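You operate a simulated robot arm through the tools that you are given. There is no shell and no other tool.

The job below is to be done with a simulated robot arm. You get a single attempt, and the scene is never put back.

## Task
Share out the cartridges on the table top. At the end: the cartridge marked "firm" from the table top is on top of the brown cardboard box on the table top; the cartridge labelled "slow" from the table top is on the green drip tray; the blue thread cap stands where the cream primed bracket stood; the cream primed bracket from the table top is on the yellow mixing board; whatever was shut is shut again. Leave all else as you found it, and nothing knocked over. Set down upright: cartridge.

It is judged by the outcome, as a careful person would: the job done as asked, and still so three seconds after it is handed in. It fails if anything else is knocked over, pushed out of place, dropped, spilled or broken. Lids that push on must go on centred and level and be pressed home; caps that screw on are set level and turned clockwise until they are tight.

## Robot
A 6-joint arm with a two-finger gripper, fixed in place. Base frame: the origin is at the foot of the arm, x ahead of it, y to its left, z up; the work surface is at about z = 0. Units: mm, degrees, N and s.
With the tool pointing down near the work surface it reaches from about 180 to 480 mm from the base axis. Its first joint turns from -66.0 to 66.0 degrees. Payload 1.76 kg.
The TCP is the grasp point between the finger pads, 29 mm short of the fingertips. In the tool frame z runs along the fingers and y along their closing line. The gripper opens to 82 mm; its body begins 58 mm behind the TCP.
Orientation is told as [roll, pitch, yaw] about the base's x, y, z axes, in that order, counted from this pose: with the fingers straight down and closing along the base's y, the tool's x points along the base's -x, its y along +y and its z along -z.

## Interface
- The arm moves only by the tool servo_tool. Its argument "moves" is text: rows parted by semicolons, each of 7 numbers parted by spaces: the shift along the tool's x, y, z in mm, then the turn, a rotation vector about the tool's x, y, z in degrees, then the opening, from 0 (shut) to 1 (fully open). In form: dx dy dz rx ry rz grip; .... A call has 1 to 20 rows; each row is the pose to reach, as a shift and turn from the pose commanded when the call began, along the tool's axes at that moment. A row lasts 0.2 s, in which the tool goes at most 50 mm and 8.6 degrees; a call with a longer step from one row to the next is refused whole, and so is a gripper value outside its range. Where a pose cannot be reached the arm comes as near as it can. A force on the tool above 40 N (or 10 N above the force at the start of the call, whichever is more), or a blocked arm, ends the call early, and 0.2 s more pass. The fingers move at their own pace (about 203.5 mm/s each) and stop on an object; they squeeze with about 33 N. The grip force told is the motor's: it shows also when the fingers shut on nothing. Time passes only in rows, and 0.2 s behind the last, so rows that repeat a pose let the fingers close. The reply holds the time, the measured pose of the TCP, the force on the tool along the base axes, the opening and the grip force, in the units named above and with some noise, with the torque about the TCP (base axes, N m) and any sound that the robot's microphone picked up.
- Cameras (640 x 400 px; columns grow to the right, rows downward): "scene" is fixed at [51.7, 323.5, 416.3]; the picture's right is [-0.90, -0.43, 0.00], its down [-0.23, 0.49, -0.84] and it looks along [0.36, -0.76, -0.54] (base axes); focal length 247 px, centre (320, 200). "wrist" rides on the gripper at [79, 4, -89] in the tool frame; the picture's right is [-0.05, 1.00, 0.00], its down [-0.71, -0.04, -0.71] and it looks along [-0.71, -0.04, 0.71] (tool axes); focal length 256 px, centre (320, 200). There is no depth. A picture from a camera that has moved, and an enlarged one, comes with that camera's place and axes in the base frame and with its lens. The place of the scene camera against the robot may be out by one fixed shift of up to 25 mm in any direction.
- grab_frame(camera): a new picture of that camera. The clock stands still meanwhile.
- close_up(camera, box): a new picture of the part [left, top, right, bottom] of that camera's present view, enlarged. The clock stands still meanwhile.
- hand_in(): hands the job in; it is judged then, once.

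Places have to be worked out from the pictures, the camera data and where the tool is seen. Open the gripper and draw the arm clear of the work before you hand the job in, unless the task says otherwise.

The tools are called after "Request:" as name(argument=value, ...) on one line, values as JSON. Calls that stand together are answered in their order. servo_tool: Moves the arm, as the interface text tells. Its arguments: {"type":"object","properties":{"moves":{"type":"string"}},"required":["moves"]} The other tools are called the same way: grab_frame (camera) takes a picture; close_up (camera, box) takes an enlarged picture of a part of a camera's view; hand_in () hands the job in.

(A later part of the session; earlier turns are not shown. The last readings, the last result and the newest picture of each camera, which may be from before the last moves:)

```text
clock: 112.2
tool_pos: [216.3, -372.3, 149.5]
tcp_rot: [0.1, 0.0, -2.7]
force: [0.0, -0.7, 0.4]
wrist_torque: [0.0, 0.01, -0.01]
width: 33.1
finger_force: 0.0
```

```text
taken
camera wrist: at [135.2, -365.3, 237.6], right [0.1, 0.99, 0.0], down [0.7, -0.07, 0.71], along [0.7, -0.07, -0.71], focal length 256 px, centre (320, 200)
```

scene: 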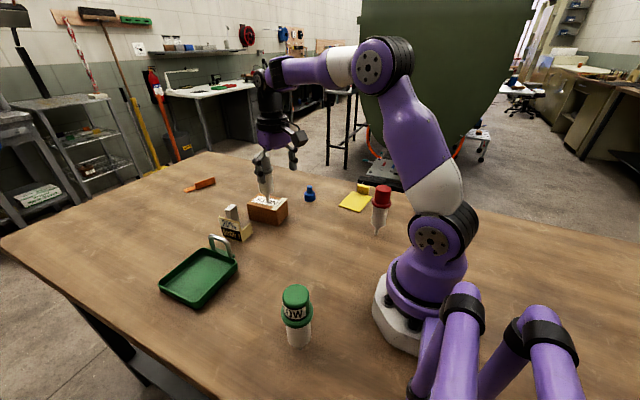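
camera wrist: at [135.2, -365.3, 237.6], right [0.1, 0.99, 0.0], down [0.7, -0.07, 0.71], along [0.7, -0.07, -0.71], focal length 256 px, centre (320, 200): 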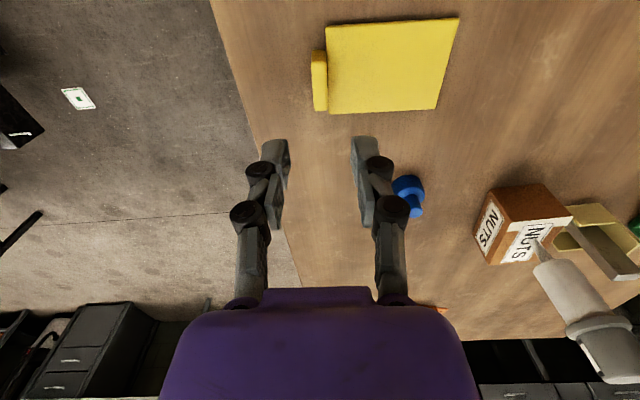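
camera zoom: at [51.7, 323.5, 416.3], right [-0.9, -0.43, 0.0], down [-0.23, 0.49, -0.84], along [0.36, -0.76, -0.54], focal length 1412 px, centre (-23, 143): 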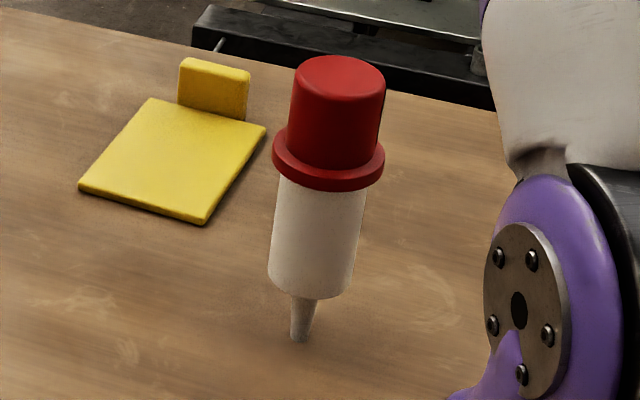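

The board is back in place. I'll verify the box hasn't shifted, using the same close-up as at the start.

Request:
close_up(camera="scene", box=[240, 185, 300, 230])

Request:
close_up(camera="scene", box=[190, 140, 300, 260])

```text
8.89 times, centred on (270, 208) of scene
camera zoom: at [51.7, 323.5, 416.3], right [-0.9, -0.43, 0.0], down [-0.23, 0.49, -0.84], along [0.36, -0.76, -0.54], focal length 2197 px, centre (764, 133)
```

zoom: 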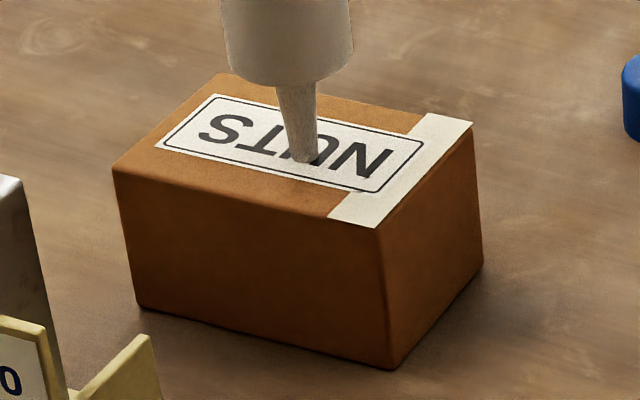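

```text
3.33 times, centred on (245, 200) of scene
camera zoom: at [51.7, 323.5, 416.3], right [-0.9, -0.43, 0.0], down [-0.23, 0.49, -0.84], along [0.36, -0.76, -0.54], focal length 824 px, centre (570, 200)
```

zoom: 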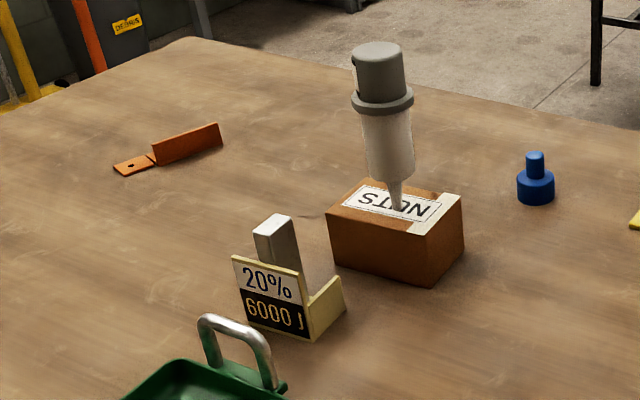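

The box is untouched and FIRM stands well on it. Now for the bracket again: I'll travel low and inside, around the box, to (320,-22,150) and turn to yaw −86° so the camera stays on the tray side.

Request:
servo_tool(moves="-10.9 30.9 0 0 0 0 0.5; -21.8 61.8 0 0 0 0 0.5; -32.7 92.7 0 0 0 0 0.5; -43.5 123.5 0 0 0 0 0.5; -54.4 154.4 0 0 0 0 0.5; -65.3 185.3 0 0 0 0 0.5; -67.3 200.7 0 0 0 7.57 0.5; -69.3 216 0 0 0 15.1 0.5; -71.3 231.4 0 0 0 22.7 0.5; -73.3 246.8 0 0 0 30.3 0.5; -75.3 262.2 0 0 0 37.9 0.5; -77.4 277.6 0 0 0 45.4 0.5; -79.4 293 0 0 0 53 0.5; -81.4 308.3 0 0 0 60.6 0.5; -83.4 323.7 0 0 0 68.1 0.5; -85.4 339.1 0 0 0 75.7 0.5; -87.4 354.5 0 0 0 83.3 0.5; -87.4 354.5 0 0 0 83.3 0.5")

Request:
grab_frame(camera="wrist")

Request:
grab_frame(camera="scene")

```text
clock: 116.0
tool_pos: [319.9, -22.9, 150.0]
tcp_rot: [0.0, 0.1, -86.0]
force: [-0.1, 0.3, -0.5]
wrist_torque: [0.01, 0.0, 0.03]
width: 41.1
finger_force: 0.0
```

```text
taken
camera wrist: at [318.0, 55.6, 238.2], right [1.0, 0.01, 0.0], down [0.01, -0.71, 0.71], along [0.01, -0.71, -0.71], focal length 256 px, centre (320, 200)
```

wrist: 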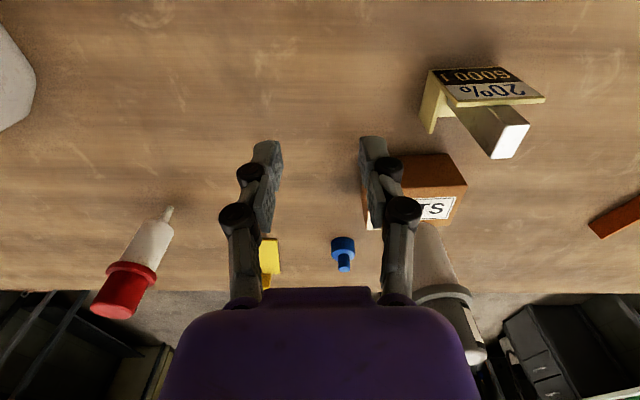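

```text
taken
```

scene: 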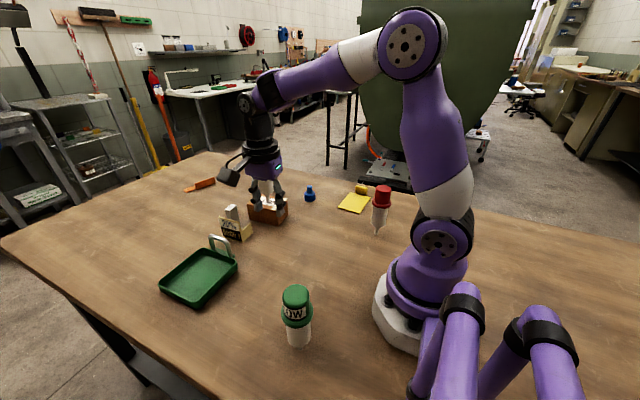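

Good. Zooming in on the bracket to measure its exact place before approaching.

Request:
close_up(camera="wrist", box=[410, 50, 560, 170])

```text
3.33 times, centred on (485, 110) of wrist
camera zoom: at [318.0, 55.6, 238.2], right [1.0, 0.01, 0.0], down [0.01, -0.71, 0.71], along [0.01, -0.71, -0.71], focal length 853 px, centre (-230, 500)
```

zoom: 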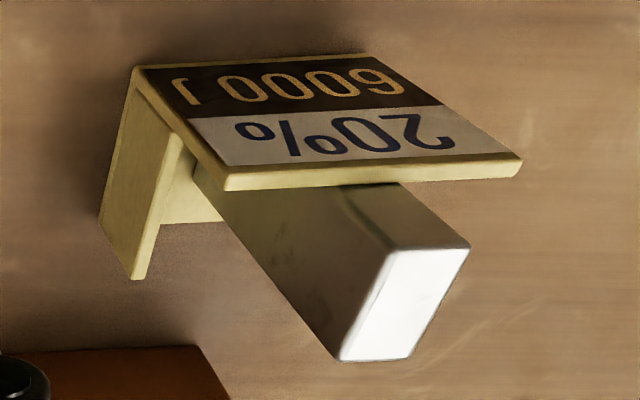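

The post's top is centred at about (445,-35). I'll go radially outward at z=150 to just above it.

Request:
servo_tool(moves="-5.5 -0.4 0 0 0 0 0.5; -8.3 17.4 0 0 0 0 0.5; -11.2 35.2 0 0 0 0 0.5; -14 52.9 0 0 0 0 0.5; -16.8 70.7 0 0 0 0 0.5; -19.7 88.5 0 0 0 0 0.5; -22.5 106.2 0 0 0 0 0.5; -25.3 124 0 0 0 0 0.5; -25.3 124 0 0 0 0 0.5")

Request:
close_up(camera="wrist", box=[230, 30, 410, 200])

Request:
grab_frame(camera="scene")

```text
clock: 118.0
tool_pos: [444.6, -40.8, 149.7]
tcp_rot: [0.0, 0.1, -86.1]
force: [0.6, -0.5, 0.9]
wrist_torque: [-0.01, 0.0, -0.06]
width: 41.0
finger_force: 0.1
```

```text
2.35 times, centred on (320, 115) of wrist
camera zoom: at [442.5, 38.4, 238.6], right [1.0, 0.02, 0.0], down [0.01, -0.71, 0.71], along [0.01, -0.71, -0.71], focal length 602 px, centre (320, 400)
```

zoom: 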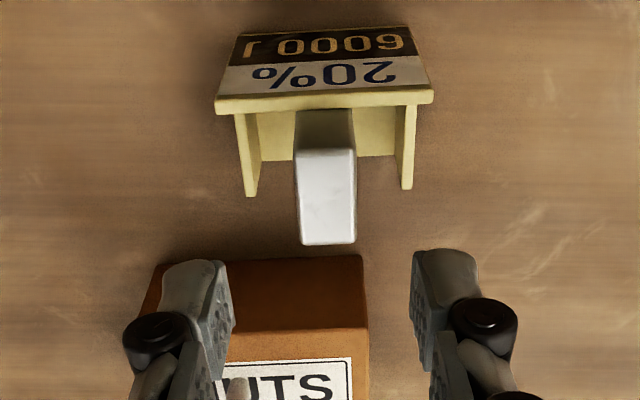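

```text
taken
```

scene: 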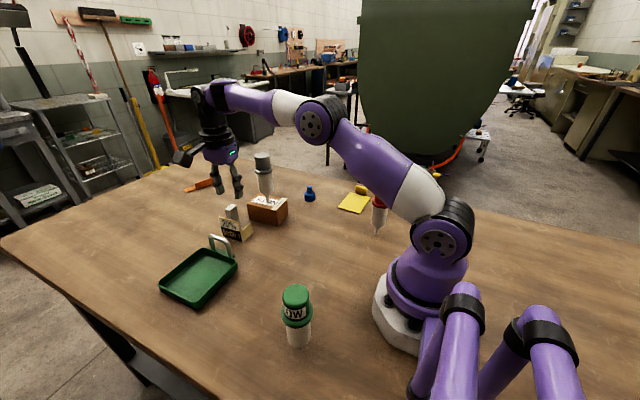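

Aligned over the post. Descending vertically to z≈79 with the fingers open 41 mm.

Request:
servo_tool(moves="0 1 12 0 0 0 0.5; 0 1 24 0 0 0 0.5; 0 1 36 0 0 0 0.5; 0 1 46 0 0 0 0.5; 0 1 54 0 0 0 0.5; 0 1 60 0 0 0 0.5; 0 1 65 0 0 0 0.5; 0 1 68 0 0 0 0.5; 0 1 70 0 0 0 0.5; 0 1 70 0 0 0 0.5")

Request:
close_up(camera="wrist", box=[230, 30, 410, 240])

Request:
close_up(camera="scene", box=[180, 130, 300, 250])

```text
clock: 120.2
tool_pos: [446.9, -40.7, 79.1]
tcp_rot: [0.0, 0.2, -85.9]
force: [0.6, 1.1, 1.0]
wrist_torque: [0.01, 0.03, 0.01]
width: 41.1
finger_force: 0.1
```

```text
1.90 times, centred on (320, 135) of wrist
camera zoom: at [444.3, 39.3, 167.8], right [1.0, 0.02, 0.0], down [0.01, -0.71, 0.71], along [0.01, -0.71, -0.71], focal length 488 px, centre (320, 324)
```

zoom: 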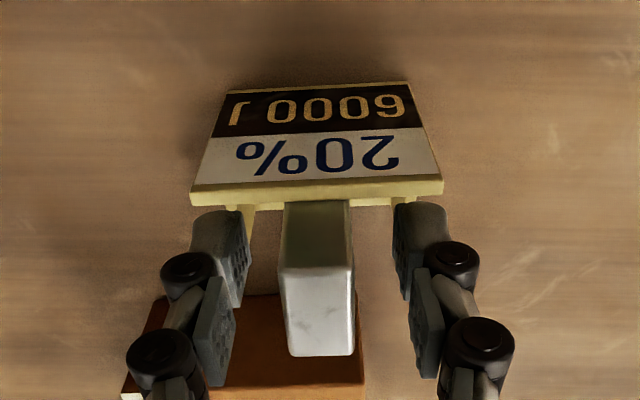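

```text
3.33 times, centred on (240, 190) of scene
camera zoom: at [51.7, 323.5, 416.3], right [-0.9, -0.43, 0.0], down [-0.23, 0.49, -0.84], along [0.36, -0.76, -0.54], focal length 824 px, centre (587, 233)
```

zoom: 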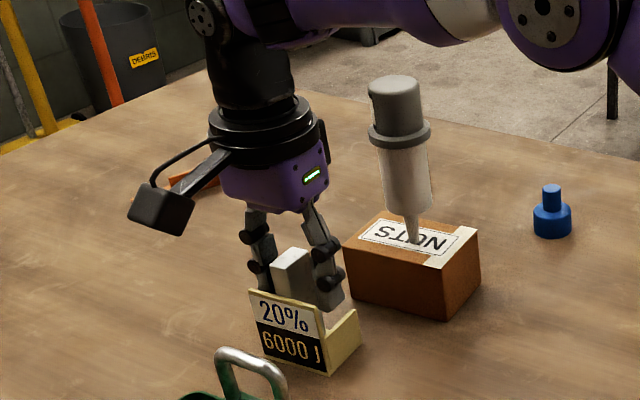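

Fingers straddle the post above the flanges. Closing slowly and holding longer this time.

Request:
servo_tool(moves="0 0 0 0 0 0 0.4; 0 0 0 0 0 0 0.3; 0 0 0 0 0 0 0.24; 0 0 0 0 0 0 0.2; 0 0 0 0 0 0 0.15; 0 0 0 0 0 0 0.1; 0 0 0 0 0 0 0; 0 0 0 0 0 0 0; 0 0 0 0 0 0 0; 0 0 0 0 0 0 0")

Request:
close_up(camera="wrist", box=[230, 30, 410, 240])

```text
clock: 122.4
tool_pos: [446.1, -38.9, 79.0]
tcp_rot: [0.0, 0.1, -86.0]
force: [-0.7, 0.1, -0.1]
wrist_torque: [-0.02, 0.03, -0.01]
width: 14.8
finger_force: 33.3
```

```text
1.90 times, centred on (320, 135) of wrist
camera zoom: at [444.3, 39.3, 167.9], right [1.0, 0.02, 0.0], down [0.01, -0.71, 0.71], along [0.01, -0.71, -0.71], focal length 488 px, centre (320, 324)
```

zoom: 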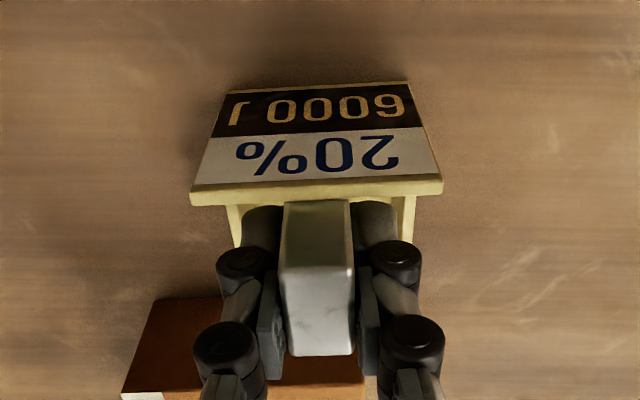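

Gripped at 14.8 mm. Lifting only 8 mm, very slowly, then checking for slip.

Request:
servo_tool(moves="0 0 -0.3 0 0 0 0; 0 0 -0.8 0 0 0 0; 0 0 -1.4 0 0 0 0; 0 0 -2.1 0 0 0 0; 0 0 -2.9 0 0 0 0; 0 0 -3.7 0 0 0 0; 0 0 -4.5 0 0 0 0; 0 0 -5.3 0 0 0 0; 0 0 -6.1 0 0 0 0; 0 0 -6.8 0 0 0 0; 0 0 -7.4 0 0 0 0; 0 0 -7.8 0 0 0 0; 0 0 -8 0 0 0 0")

Request:
close_up(camera="wrist", box=[230, 30, 410, 240])

Request:
close_up(camera="scene", box=[210, 180, 280, 250])

```text
clock: 125.2
tool_pos: [446.4, -39.4, 86.8]
tcp_rot: [0.0, 0.1, -85.9]
force: [-0.1, 0.4, -0.6]
wrist_torque: [0.0, 0.01, -0.01]
width: 15.1
finger_force: 32.7
```

```text
1.90 times, centred on (320, 135) of wrist
camera zoom: at [443.6, 39.1, 176.0], right [1.0, 0.02, 0.0], down [0.01, -0.71, 0.71], along [0.01, -0.71, -0.71], focal length 488 px, centre (320, 324)
```

zoom: 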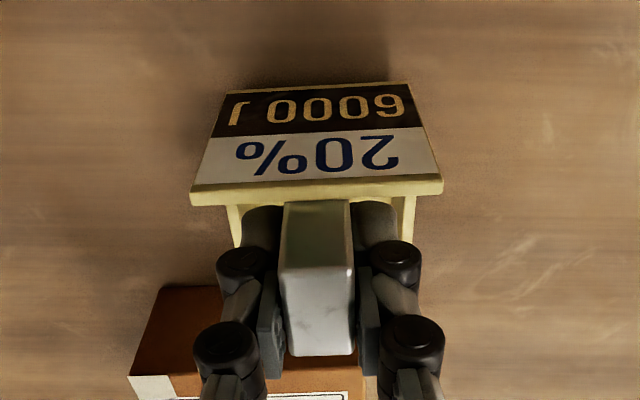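

```text
5.71 times, centred on (245, 215) of scene
camera zoom: at [51.7, 323.5, 416.3], right [-0.9, -0.43, 0.0], down [-0.23, 0.49, -0.84], along [0.36, -0.76, -0.54], focal length 1412 px, centre (749, 114)
```

zoom: 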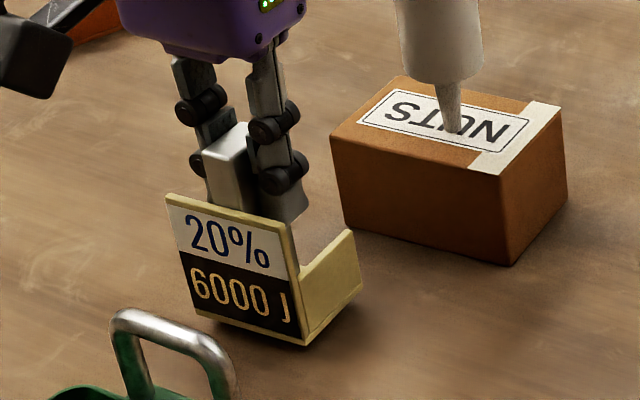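

No slip: the bracket rose with the fingers. Continuing up another 27 mm gently, then I'll check again.

Request:
servo_tool(moves="0 0 -0.5 0 0 0 0; 0 0 -1.5 0 0 0 0; 0 0 -3 0 0 0 0; 0 0 -5 0 0 0 0; 0 0 -7.5 0 0 0 0; 0 0 -10 0 0 0 0; 0 0 -12.5 0 0 0 0; 0 0 -15 0 0 0 0; 0 0 -17.5 0 0 0 0; 0 0 -20 0 0 0 0; 0 0 -22.5 0 0 0 0; 0 0 -24.5 0 0 0 0; 0 0 -26 0 0 0 0; 0 0 -27 0 0 0 0")

Request:
close_up(camera="wrist", box=[230, 30, 410, 240])

Request:
grab_frame(camera="scene")

```text
clock: 128.2
tool_pos: [445.9, -39.5, 113.6]
tcp_rot: [0.0, 0.1, -86.1]
force: [0.0, -0.6, -0.5]
wrist_torque: [0.0, -0.05, -0.01]
width: 14.9
finger_force: 33.4
```

```text
1.90 times, centred on (320, 135) of wrist
camera zoom: at [443.7, 39.4, 203.1], right [1.0, 0.02, 0.0], down [0.01, -0.71, 0.71], along [0.01, -0.71, -0.71], focal length 488 px, centre (320, 324)
```

zoom: 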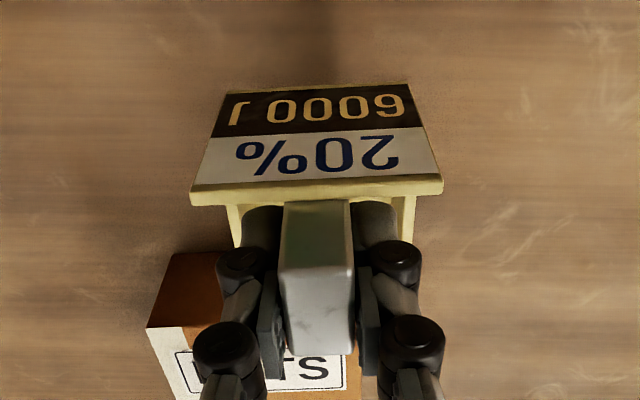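

```text
taken
```

scene: 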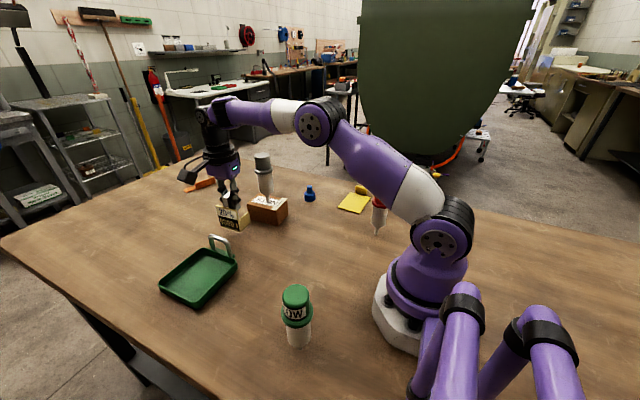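

The grip is unchanged. Moving radially inward at this low height with gentle ramps, clear of the box.

Request:
servo_tool(moves="0.3 -1.9 0 0 0 0 0; 0.9 -5.8 0 0 0 0 0; 1.9 -11.6 0 0 0 0 0; 3.1 -19.4 0 0 0 0 0; 4.6 -29.1 0 0 0 0 0; 6.5 -40.7 0 0 0 0 0; 8.6 -54.3 0 0 0 0 0; 10.8 -67.9 0 0 0 0 0; 13 -81.5 0 0 0 0 0; 15.1 -95.1 0 0 0 0 0; 17 -106.7 0 0 0 0 0; 18.5 -116.4 0 0 0 0 0; 19.7 -124.2 0 0 0 0 0; 20.7 -130 0 0 0 0 0; 21.3 -133.9 0 0 0 0 0; 21.6 -135.8 0 0 0 0 0")

Request:
grab_frame(camera="wrist")

```text
clock: 131.6
tool_pos: [310.0, -28.5, 114.2]
tcp_rot: [0.1, 0.1, -86.1]
force: [-0.6, 0.0, -0.3]
wrist_torque: [0.04, -0.01, 0.01]
width: 15.2
finger_force: 32.9
```

```text
taken
camera wrist: at [306.8, 51.3, 202.8], right [1.0, 0.02, 0.0], down [0.01, -0.71, 0.71], along [0.01, -0.71, -0.71], focal length 256 px, centre (320, 200)
```

wrist: 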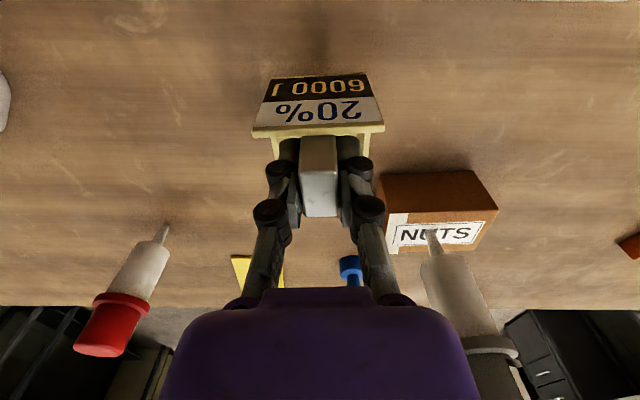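

Still firmly held. Now a smooth low carry to above the yellow board (218.5,-314.5), turning +83°.

Request:
servo_tool(moves="-2.7 -1.1 0 0 0 -0.8 0; -8 -3.2 0 0 0 -2.4 0; -16.1 -6.4 0 0 0 -4.8 0; -26.8 -10.7 0 0 0 -8 0; -40.2 -16 0 0 0 -12 0; -56.3 -22.5 0 0 0 -16.8 0; -75.1 -29.9 0 0 0 -22.3 0; -93.9 -37.4 0 0 0 -27.9 0; -112.6 -44.9 0 0 0 -33.5 0; -131.4 -52.4 0 0 0 -39.1 0; -150.2 -59.9 0 0 0 -44.7 0; -169 -67.4 0 0 0 -50.3 0; -187.7 -74.8 0 0 0 -55.9 0; -206.5 -82.3 0 0 0 -61.5 0; -225.3 -89.8 0 0 0 -67 0; -241.4 -96.2 0 0 0 -71.8 0; -254.8 -101.6 0 0 0 -75.8 0; -265.5 -105.9 0 0 0 -79 0; -273.5 -109.1 0 0 0 -81.4 0; -278.9 -111.2 0 0 0 -83 0")

Request:
grab_frame(camera="wrist")

Request:
close_up(camera="scene", box=[310, 130, 410, 240])

```text
clock: 135.8
tool_pos: [218.4, -313.9, 113.3]
tcp_rot: [0.0, 0.0, -3.0]
force: [0.2, 0.7, -0.4]
wrist_torque: [0.05, -0.02, 0.04]
width: 15.1
finger_force: 32.7
```

```text
taken
camera wrist: at [137.6, -305.7, 202.3], right [0.11, 0.99, 0.0], down [0.7, -0.08, 0.71], along [0.7, -0.07, -0.71], focal length 256 px, centre (320, 200)
```

wrist: 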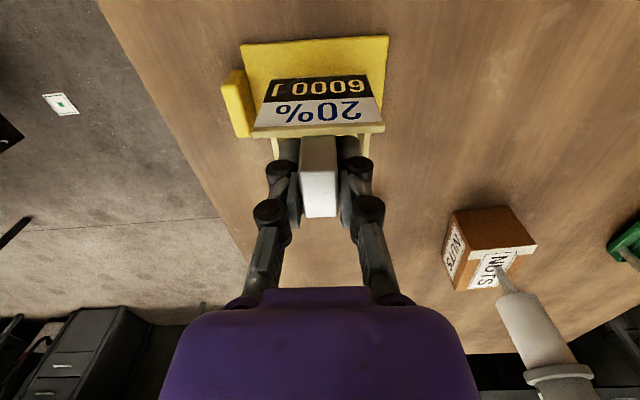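

```text
3.64 times, centred on (360, 185) of scene
camera zoom: at [51.7, 323.5, 416.3], right [-0.9, -0.43, 0.0], down [-0.23, 0.49, -0.84], along [0.36, -0.76, -0.54], focal length 899 px, centre (174, 254)
```

zoom: 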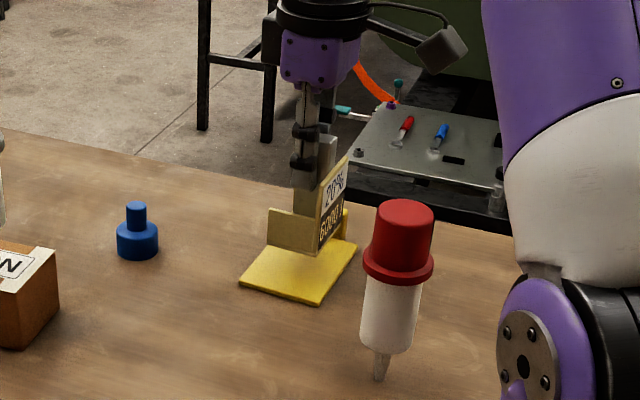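

The bracket hangs centred over the board with no slip. Lowering 24 mm smoothly first.

Request:
servo_tool(moves="0 0 0.7 0 0 0 0; 0 0 2 0 0 0 0; 0 0 4 0 0 0 0; 0 0 7 0 0 0 0; 0 0 10 0 0 0 0; 0 0 13 0 0 0 0; 0 0 16 0 0 0 0; 0 0 19 0 0 0 0; 0 0 21.5 0 0 0 0; 0 0 23 0 0 0 0; 0 0 24 0 0 0 0")

Request:
close_up(camera="scene", box=[330, 160, 400, 235])

Request:
close_up(camera="wrist", box=[210, 20, 410, 230])

```text
clock: 138.2
tool_pos: [218.4, -313.7, 89.9]
tcp_rot: [0.1, 0.0, -3.0]
force: [0.4, -0.4, -0.9]
wrist_torque: [0.03, 0.01, 0.01]
width: 14.9
finger_force: 33.1
```

```text
5.33 times, centred on (365, 198) of scene
camera zoom: at [51.7, 323.5, 416.3], right [-0.9, -0.43, 0.0], down [-0.23, 0.49, -0.84], along [0.36, -0.76, -0.54], focal length 1318 px, centre (80, 213)
```

zoom: 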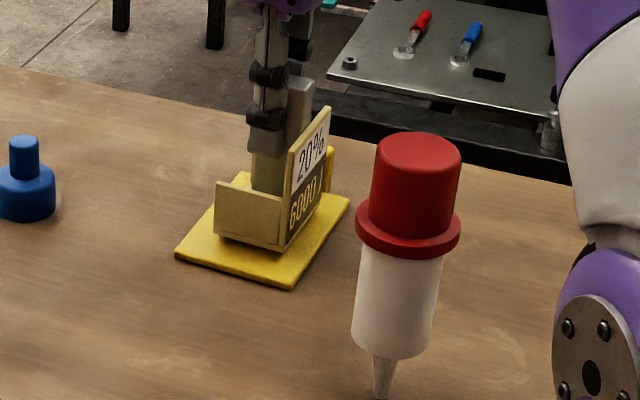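

```text
1.90 times, centred on (310, 125) of wrist
camera zoom: at [137.5, -305.6, 178.6], right [0.11, 0.99, 0.0], down [0.7, -0.08, 0.71], along [0.7, -0.07, -0.71], focal length 488 px, centre (339, 343)
```

zoom: 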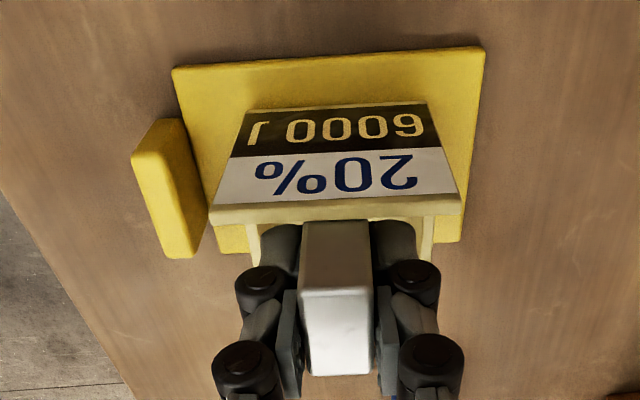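

Well centred over the board. Lowering in small steps to contact.

Request:
servo_tool(moves="0 0 1 0 0 0 0; 0 0 2 0 0 0 0; 0 0 3 0 0 0 0; 0 0 3.7 0 0 0 0; 0 0 4.3 0 0 0 0; 0 0 4.8 0 0 0 0; 0 0 5.2 0 0 0 0")

Request:
close_up(camera="scene", box=[335, 175, 385, 225])

```text
clock: 139.8
tool_pos: [217.4, -314.9, 85.0]
tcp_rot: [0.0, 0.0, -2.9]
force: [-1.9, 3.2, 9.1]
wrist_torque: [0.12, 0.14, -0.01]
width: 15.1
finger_force: 33.5
```

```text
8.00 times, centred on (360, 200) of scene
camera zoom: at [51.7, 323.5, 416.3], right [-0.9, -0.43, 0.0], down [-0.23, 0.49, -0.84], along [0.36, -0.76, -0.54], focal length 1978 px, centre (0, 200)
```

zoom: 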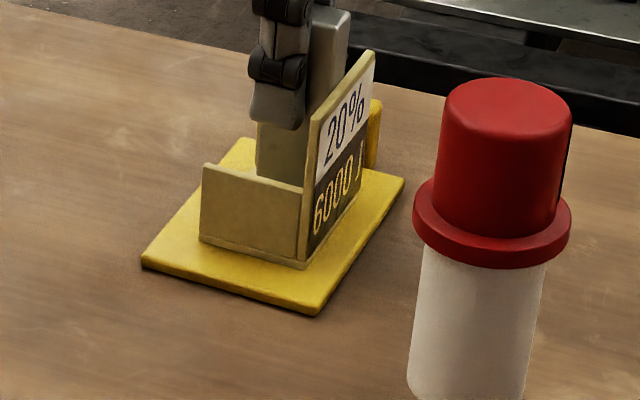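

Contact made (~9 N). Easing off half a millimetre and opening slowly.

Request:
servo_tool(moves="0 0 -0.3 0 0 0 0; 0 0 -0.6 0 0 0 0; 0 0 -0.6 0 0 0 0.15; 0 0 -0.6 0 0 0 0.18; 0 0 -0.6 0 0 0 0.19; 0 0 -0.6 0 0 0 0.2; 0 0 -0.6 0 0 0 0.22; 0 0 -0.6 0 0 0 0.26; 0 0 -0.6 0 0 0 0.32; 0 0 -0.6 0 0 0 0.4; 0 0 -0.6 0 0 0 0.5; 0 0 -0.6 0 0 0 0.5")

Request:
close_up(camera="scene", box=[335, 175, 385, 225])

Request:
close_up(camera="wrist", box=[210, 20, 410, 230])

```text
clock: 142.4
tool_pos: [218.0, -314.5, 85.6]
tcp_rot: [0.2, 0.0, -3.0]
force: [0.1, 0.3, -0.4]
wrist_torque: [-0.02, 0.02, -0.02]
width: 41.0
finger_force: 0.0
```

```text
8.00 times, centred on (360, 200) of scene
camera zoom: at [51.7, 323.5, 416.3], right [-0.9, -0.43, 0.0], down [-0.23, 0.49, -0.84], along [0.36, -0.76, -0.54], focal length 1978 px, centre (0, 200)
```

zoom: 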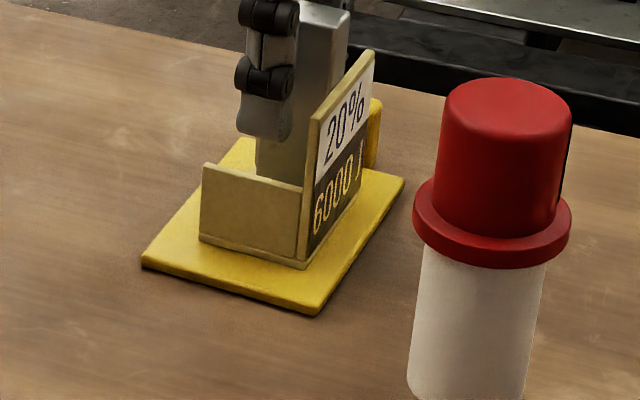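

```text
1.90 times, centred on (310, 125) of wrist
camera zoom: at [137.6, -305.7, 173.9], right [0.11, 0.99, 0.0], down [0.7, -0.08, 0.71], along [0.7, -0.07, -0.71], focal length 488 px, centre (339, 343)
```

zoom: 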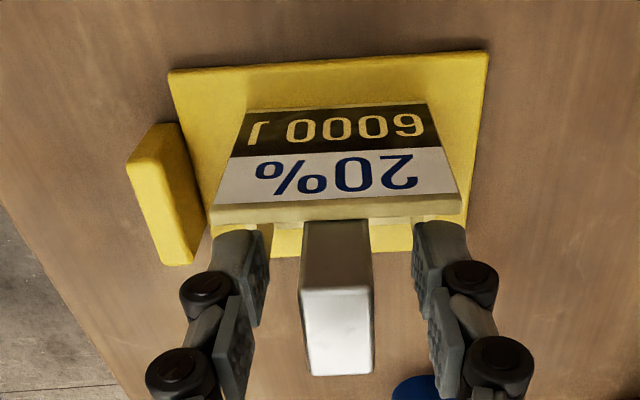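

The bracket stands squarely on the board. Rising clear, then moving toward the blue cap (about (358.6,-280.4)) via a point inside its radius.

Request:
servo_tool(moves="0 0 -8 0 0 0 0.5; 0 0 -22 0 0 0 0.5; 0 0 -40 0 0 0 0.5; 0 0 -65 0 0 0 0.5; -13.3 13.8 -65 0 0 5.8 0.5; -26.5 27.7 -65 0 0 11.7 0.5; -39.8 41.5 -65 0 0 17.5 0.5; -53.1 55.3 -65 0 0 23.3 0.5; -66.3 69.2 -65 0 0 29.2 0.5; -79.6 83 -65 0 0 35 0.5; -79.6 83 -65 0 0 35 0.5")

Request:
grab_frame(camera="wrist")

Request:
close_up(camera="scene", box=[310, 150, 410, 240])

```text
clock: 144.8
tool_pos: [301.1, -233.4, 150.0]
tcp_rot: [0.0, 0.1, -38.1]
force: [1.7, 0.1, -0.4]
wrist_torque: [-0.02, -0.01, 0.02]
width: 41.0
finger_force: 0.1
```

```text
taken
camera wrist: at [240.5, -182.8, 239.1], right [0.66, 0.75, 0.0], down [0.53, -0.47, 0.71], along [0.53, -0.46, -0.71], focal length 256 px, centre (320, 200)
```

wrist: 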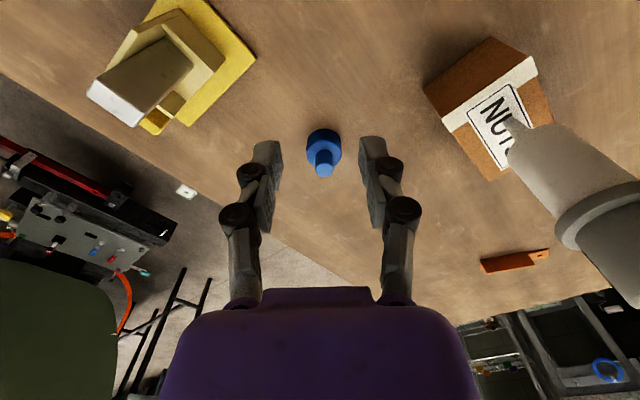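

```text
4.44 times, centred on (360, 195) of scene
camera zoom: at [51.7, 323.5, 416.3], right [-0.9, -0.43, 0.0], down [-0.23, 0.49, -0.84], along [0.36, -0.76, -0.54], focal length 1099 px, centre (142, 222)
```

zoom: 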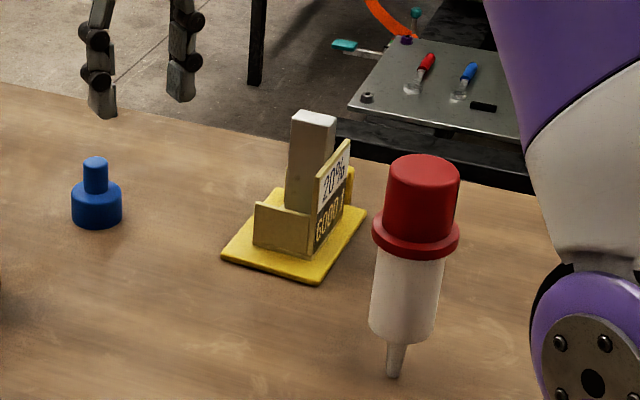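

Bracket on the board looks good. Zooming in on the blue cap for its exact place.

Request:
close_up(camera="wrist", box=[285, 110, 365, 190])

```text
5.00 times, centred on (325, 150) of wrist
camera zoom: at [240.5, -182.8, 239.1], right [0.66, 0.75, 0.0], down [0.53, -0.47, 0.71], along [0.53, -0.46, -0.71], focal length 1280 px, centre (295, 450)
```

zoom: 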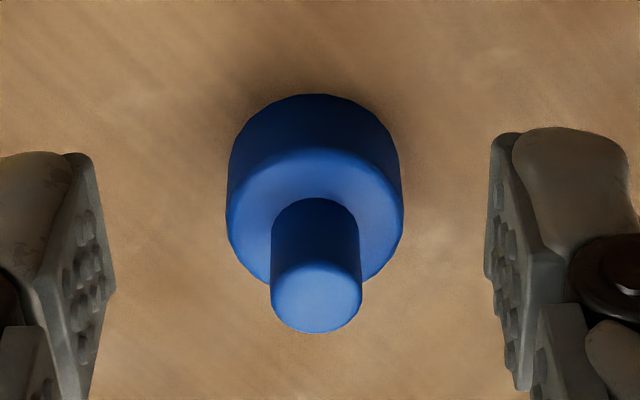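

The cap is at (359.3,-280.4) with its knob top near z=43. Moving radially outward over it, then partway down.

Request:
servo_tool(moves="-15 -0.2 0 0 0 0 0.5; -30 -0.4 0 0 0 0 0.5; -45 -0.7 0 0 0 0 0.5; -60 -0.9 0 0 0 0 0.5; -74.8 -1.1 0 0 0 0 0.5; -74.8 -1.1 15 0 0 0 0.5; -74.8 -1.1 30 0 0 0 0.5; -74.8 -1.1 45 0 0 0 0.5; -74.8 -1.1 58 0 0 0 0.5; -74.8 -1.1 68 0 0 0 0.5; -74.8 -1.1 68 0 0 0 0.5")

Request:
close_up(camera="wrist", box=[240, 60, 400, 220])

Request:
close_up(camera="scene", box=[270, 140, 350, 220])

```text
clock: 147.2
tool_pos: [359.5, -281.7, 82.1]
tcp_rot: [0.0, 0.0, -37.9]
force: [0.0, 0.5, 0.5]
wrist_torque: [0.03, 0.01, 0.01]
width: 40.8
finger_force: 0.0
```

```text
2.50 times, centred on (320, 140) of wrist
camera zoom: at [298.7, -229.5, 170.7], right [0.66, 0.75, 0.0], down [0.53, -0.47, 0.71], along [0.53, -0.46, -0.71], focal length 640 px, centre (320, 350)
```

zoom: 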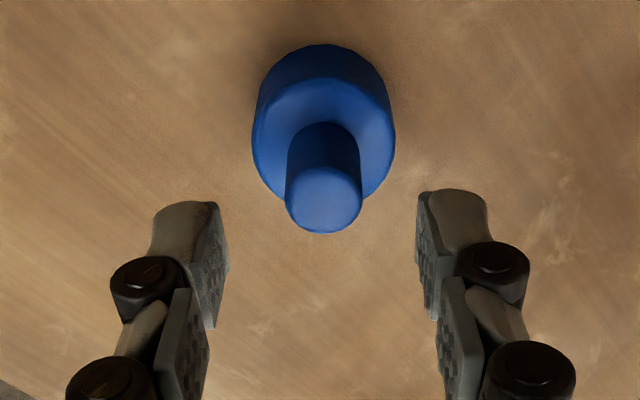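

```text
5.00 times, centred on (310, 180) of scene
camera zoom: at [51.7, 323.5, 416.3], right [-0.9, -0.43, 0.0], down [-0.23, 0.49, -0.84], along [0.36, -0.76, -0.54], focal length 1236 px, centre (370, 300)
```

zoom: 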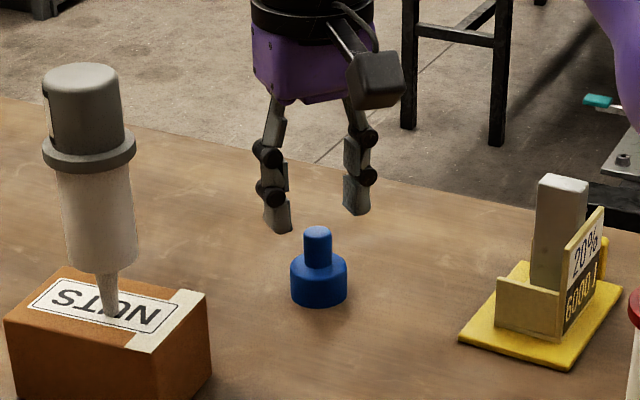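

Aligned over the knob. Lowering to z≈50 and closing on the knob.

Request:
servo_tool(moves="0 0 8 0 0 0 0.5; 0 0 16 0 0 0 0.45; 0 0 23 0 0 0 0.4; 0 0 28 0 0 0 0.4; 0 0 31 0 0 0 0.4; 0 0 31 0 0 0 0.35; 0 0 31 0 0 0 0.28; 0 0 31 0 0 0 0.24; 0 0 31 0 0 0 0.2; 0 0 31 0 0 0 0.15; 0 0 31 0 0 0 0; 0 0 31 0 0 0 0; 0 0 31 0 0 0 0")

Request:
close_up(camera="wrist", box=[240, 60, 400, 240])

Request:
close_up(camera="scene", box=[280, 160, 340, 220])

```text
clock: 150.0
tool_pos: [360.6, -282.3, 51.3]
tcp_rot: [-0.1, 0.0, -38.0]
force: [0.4, 0.6, -0.2]
wrist_torque: [0.0, -0.03, -0.01]
width: 15.7
finger_force: 33.1
```

```text
2.22 times, centred on (320, 150) of wrist
camera zoom: at [298.8, -229.8, 140.1], right [0.66, 0.75, 0.0], down [0.53, -0.47, 0.71], along [0.53, -0.46, -0.71], focal length 569 px, centre (320, 311)
```

zoom: 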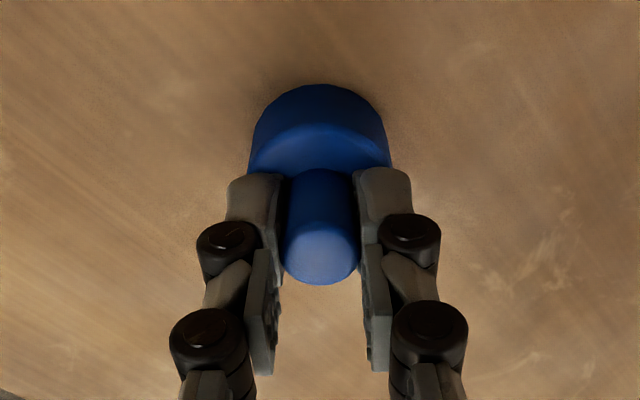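

```text
6.67 times, centred on (310, 190) of scene
camera zoom: at [51.7, 323.5, 416.3], right [-0.9, -0.43, 0.0], down [-0.23, 0.49, -0.84], along [0.36, -0.76, -0.54], focal length 1648 px, centre (387, 267)
```

zoom: 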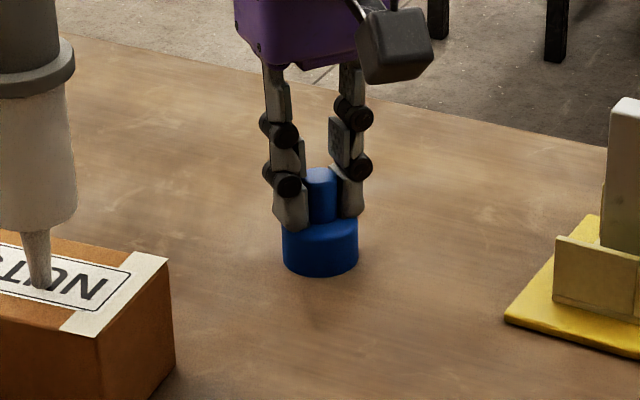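

Knob gripped at 15.7 mm. Lifting slowly 12 mm and checking for slip.

Request:
servo_tool(moves="0 0 -0.3 0 0 0 0; 0 0 -0.9 0 0 0 0; 0 0 -1.7 0 0 0 0; 0 0 -2.7 0 0 0 0; 0 0 -3.9 0 0 0 0; 0 0 -5.2 0 0 0 0; 0 0 -6.5 0 0 0 0; 0 0 -7.8 0 0 0 0; 0 0 -9.1 0 0 0 0; 0 0 -10.3 0 0 0 0; 0 0 -11.3 0 0 0 0; 0 0 -12 0 0 0 0")

Request:
close_up(camera="wrist", box=[240, 60, 400, 240])

Request:
close_up(camera="scene", box=[280, 160, 340, 220])

```text
clock: 152.6
tool_pos: [360.7, -281.4, 63.2]
tcp_rot: [0.0, 0.0, -37.9]
force: [-0.5, 0.2, 0.2]
wrist_torque: [-0.01, -0.02, 0.0]
width: 15.6
finger_force: 32.6
```

```text
2.22 times, centred on (320, 150) of wrist
camera zoom: at [298.6, -229.9, 152.1], right [0.66, 0.75, 0.0], down [0.53, -0.47, 0.71], along [0.53, -0.46, -0.71], focal length 569 px, centre (320, 311)
```

zoom: 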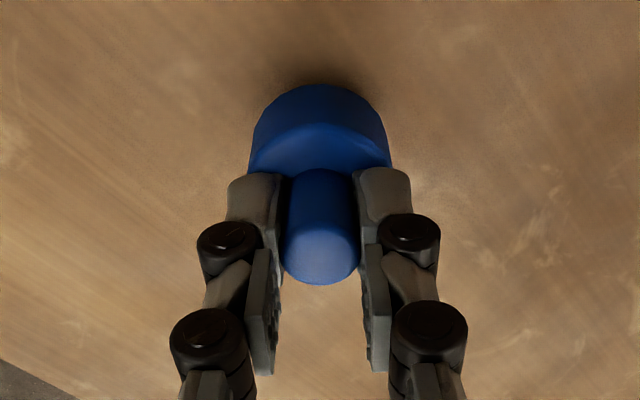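

```text
6.67 times, centred on (310, 190) of scene
camera zoom: at [51.7, 323.5, 416.3], right [-0.9, -0.43, 0.0], down [-0.23, 0.49, -0.84], along [0.36, -0.76, -0.54], focal length 1648 px, centre (387, 267)
```

zoom: 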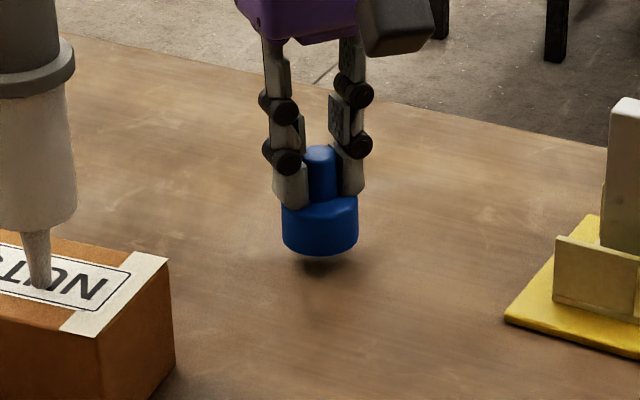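

Cap lifted cleanly with no slip. Raising a bit more and moving radially inward.

Request:
servo_tool(moves="0 0 -1.5 0 0 0 0; 0 0 -4.5 0 0 0 0; 0 0 -8.5 0 0 0 0; 1 0 -13 0 0 0 0; 4 0 -17 0 0 0 0; 9 0 -20 0 0 0 0; 16 0 -22 0 0 0 0; 25 0 -22 0 0 0 0; 36 0 -22 0 0 0 0; 48 0 -22 0 0 0 0; 61 0 -22 0 0 0 0; 74 0 -22 0 0 0 0; 87 0 -22 0 0 0 0; 98 0 -22 0 0 0 0; 108 0 -22 0 0 0 0; 116 0 -22 0 0 0 0; 122 0 -22 0 0 0 0; 125 0 -22 0 0 0 0; 126 0 -22 0 0 0 0")

Request:
close_up(camera="wrist", box=[240, 60, 400, 240])

```text
clock: 156.6
tool_pos: [260.5, -203.6, 85.7]
tcp_rot: [-0.1, 0.0, -37.9]
force: [-0.3, 0.0, 0.0]
wrist_torque: [0.02, 0.03, -0.01]
width: 16.0
finger_force: 33.2
```

```text
2.22 times, centred on (320, 150) of wrist
camera zoom: at [199.2, -152.3, 174.0], right [0.66, 0.75, 0.0], down [0.53, -0.47, 0.71], along [0.53, -0.46, -0.71], focal length 569 px, centre (320, 311)
```

zoom: 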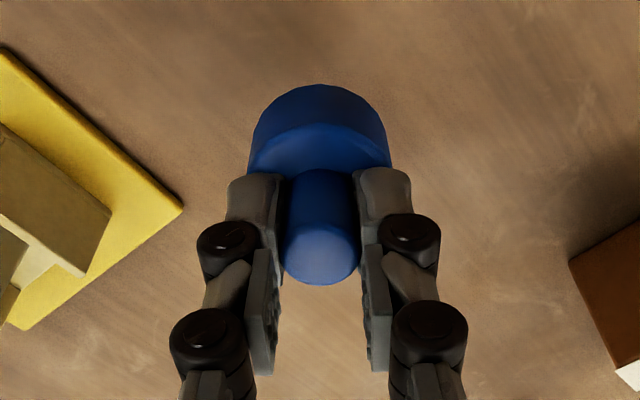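

Held steady. Carrying to above where the bracket stood (298,-39).

Request:
servo_tool(moves="1 2.2 0 0 0 -0.4 0; 3.1 6.6 0 0 0 -1.3 0; 6.2 13.1 0 0 0 -2.6 0; 10.3 21.8 0 0 0 -4.3 0; 15.4 32.7 0 0 0 -6.4 0; 21.5 45.8 0 0 0 -9 0; 28.7 61.1 0 0 0 -12 0; 35.9 76.4 0 0 0 -15 0; 43.1 91.7 0 0 0 -18 0; 50.3 107 0 0 0 -21 0; 56.4 120.1 0 0 0 -23.6 0; 61.5 131 0 0 0 -25.7 0; 65.6 139.7 0 0 0 -27.4 0; 68.7 146.2 0 0 0 -28.7 0; 70.8 150.6 0 0 0 -29.6 0; 71.8 152.8 0 0 0 -30 0")

Request:
grab_frame(camera="scene")

Request:
close_up(camera="wrist", box=[240, 60, 400, 240])

```text
clock: 160.0
tool_pos: [298.0, -39.4, 84.7]
tcp_rot: [0.1, 0.1, -8.0]
force: [-0.3, -0.2, -0.2]
wrist_torque: [-0.01, 0.04, 0.02]
width: 15.8
finger_force: 33.1
```

```text
taken
```

scene: 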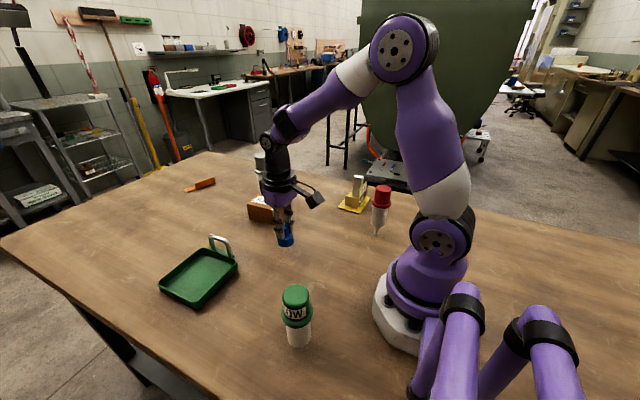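

```text
2.22 times, centred on (320, 150) of wrist
camera zoom: at [219.1, -24.8, 174.2], right [0.19, 0.98, 0.0], down [0.69, -0.14, 0.71], along [0.69, -0.14, -0.71], focal length 569 px, centre (320, 311)
```

zoom: 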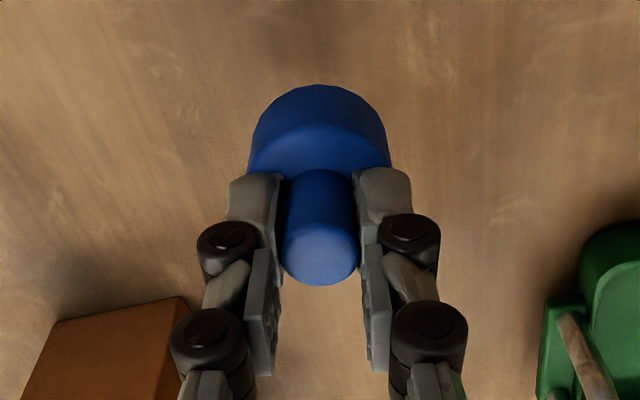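

Over the old bracket place. Lowering 31 mm with a gentle ramp, then tiny steps to contact.

Request:
servo_tool(moves="0 0 1 0 0 0 0; 0 0 3 0 0 0 0; 0 0 6 0 0 0 0; 0 0 10 0 0 0 0; 0 0 14 0 0 0 0; 0 0 18 0 0 0 0; 0 0 22 0 0 0 0; 0 0 25.5 0 0 0 0; 0 0 28 0 0 0 0; 0 0 30 0 0 0 0; 0 0 31 0 0 0 0; 0 0 31.7 0 0 0 0; 0 0 32.3 0 0 0 0; 0 0 32.8 0 0 0 0")

Request:
close_up(camera="scene", box=[255, 205, 315, 265])

```text
clock: 163.0
tool_pos: [297.5, -38.3, 51.4]
tcp_rot: [0.0, 0.0, -8.0]
force: [-0.1, -0.1, 0.4]
wrist_torque: [0.0, 0.0, 0.0]
width: 15.6
finger_force: 33.7
```

```text
6.67 times, centred on (285, 235) of scene
camera zoom: at [51.7, 323.5, 416.3], right [-0.9, -0.43, 0.0], down [-0.23, 0.49, -0.84], along [0.36, -0.76, -0.54], focal length 1648 px, centre (553, -33)
```

zoom: 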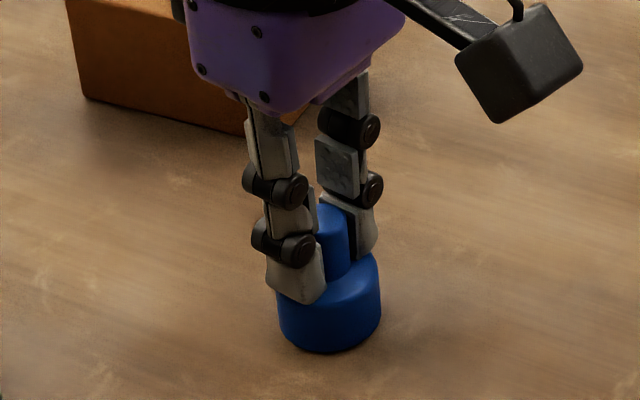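

Just about touching. A little further to confirm contact.

Request:
servo_tool(moves="0 0 0.4 0 0 0 0; 0 0 0.8 0 0 0 0; 0 0 1.1 0 0 0 0")

```text
clock: 163.8
tool_pos: [298.6, -39.9, 50.6]
tcp_rot: [0.1, 0.0, -8.1]
force: [-0.1, 0.3, 0.0]
wrist_torque: [-0.02, 0.01, 0.03]
width: 15.6
finger_force: 32.8
```

Request:
servo_tool(moves="0 0 0.4 0 0 0 0; 0 0 0.8 0 0 0 0; 0 0 1.2 0 0 0 0")

```text
clock: 164.6
tool_pos: [299.0, -39.7, 51.2]
tcp_rot: [0.1, -0.1, -8.2]
force: [-6.5, -0.2, 28.9]
wrist_torque: [0.07, 0.33, -0.03]
width: 15.6
finger_force: 32.8
```

Contact is now firm (29 N). Backing off 0.8 mm, then opening slowly.

Request:
servo_tool(moves="0 0 -0.5 0 0 0 0; 0 0 -0.9 0 0 0 0; 0 0 -0.9 0 0 0 0.15; 0 0 -0.9 0 0 0 0.185; 0 0 -0.9 0 0 0 0.195; 0 0 -0.9 0 0 0 0.205; 0 0 -0.9 0 0 0 0.22; 0 0 -0.9 0 0 0 0.26; 0 0 -0.9 0 0 0 0.34; 0 0 -0.9 0 0 0 0.42; 0 0 -0.9 0 0 0 0.5; 0 0 -5 0 0 0 0.5; 0 0 -15 0 0 0 0.5; 0 0 -35 0 0 0 0.5; 0 0 -60 0 0 0 0.5; 0 0 -85 0 0 0 0.5; 0 0 -100 0 0 0 0.5")

Request:
grab_frame(camera="wrist")

Request:
close_up(camera="scene", box=[255, 210, 315, 265])

```text
clock: 168.2
tool_pos: [297.8, -40.0, 151.1]
tcp_rot: [0.1, 0.0, -8.1]
force: [0.1, 0.3, 0.0]
wrist_torque: [-0.02, 0.03, -0.03]
width: 41.2
finger_force: 0.0
```

```text
taken
camera wrist: at [218.7, -24.5, 238.9], right [0.19, 0.98, 0.0], down [0.69, -0.14, 0.71], along [0.69, -0.14, -0.71], focal length 256 px, centre (320, 200)
```

wrist: 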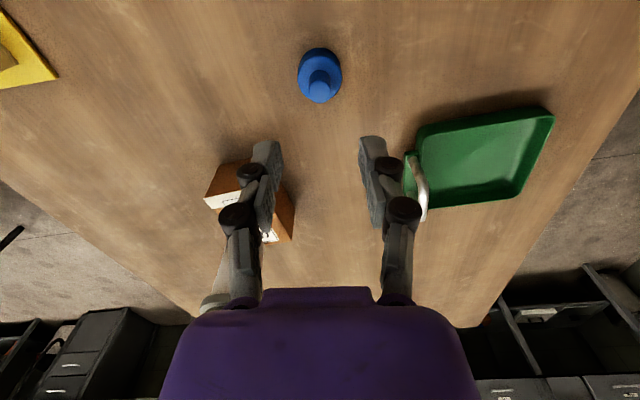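

```text
7.27 times, centred on (285, 238) of scene
camera zoom: at [51.7, 323.5, 416.3], right [-0.9, -0.43, 0.0], down [-0.23, 0.49, -0.84], along [0.36, -0.76, -0.54], focal length 1798 px, centre (574, -73)
```

zoom: 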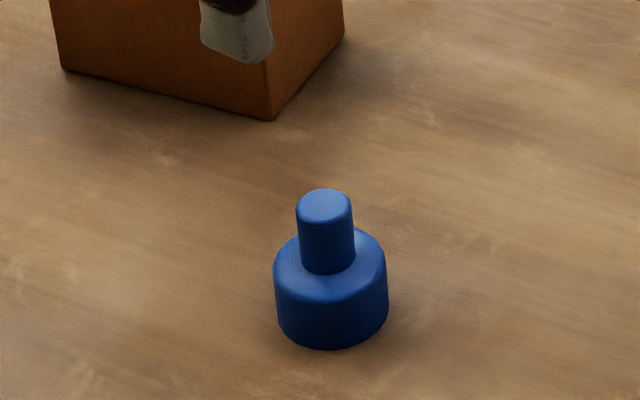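

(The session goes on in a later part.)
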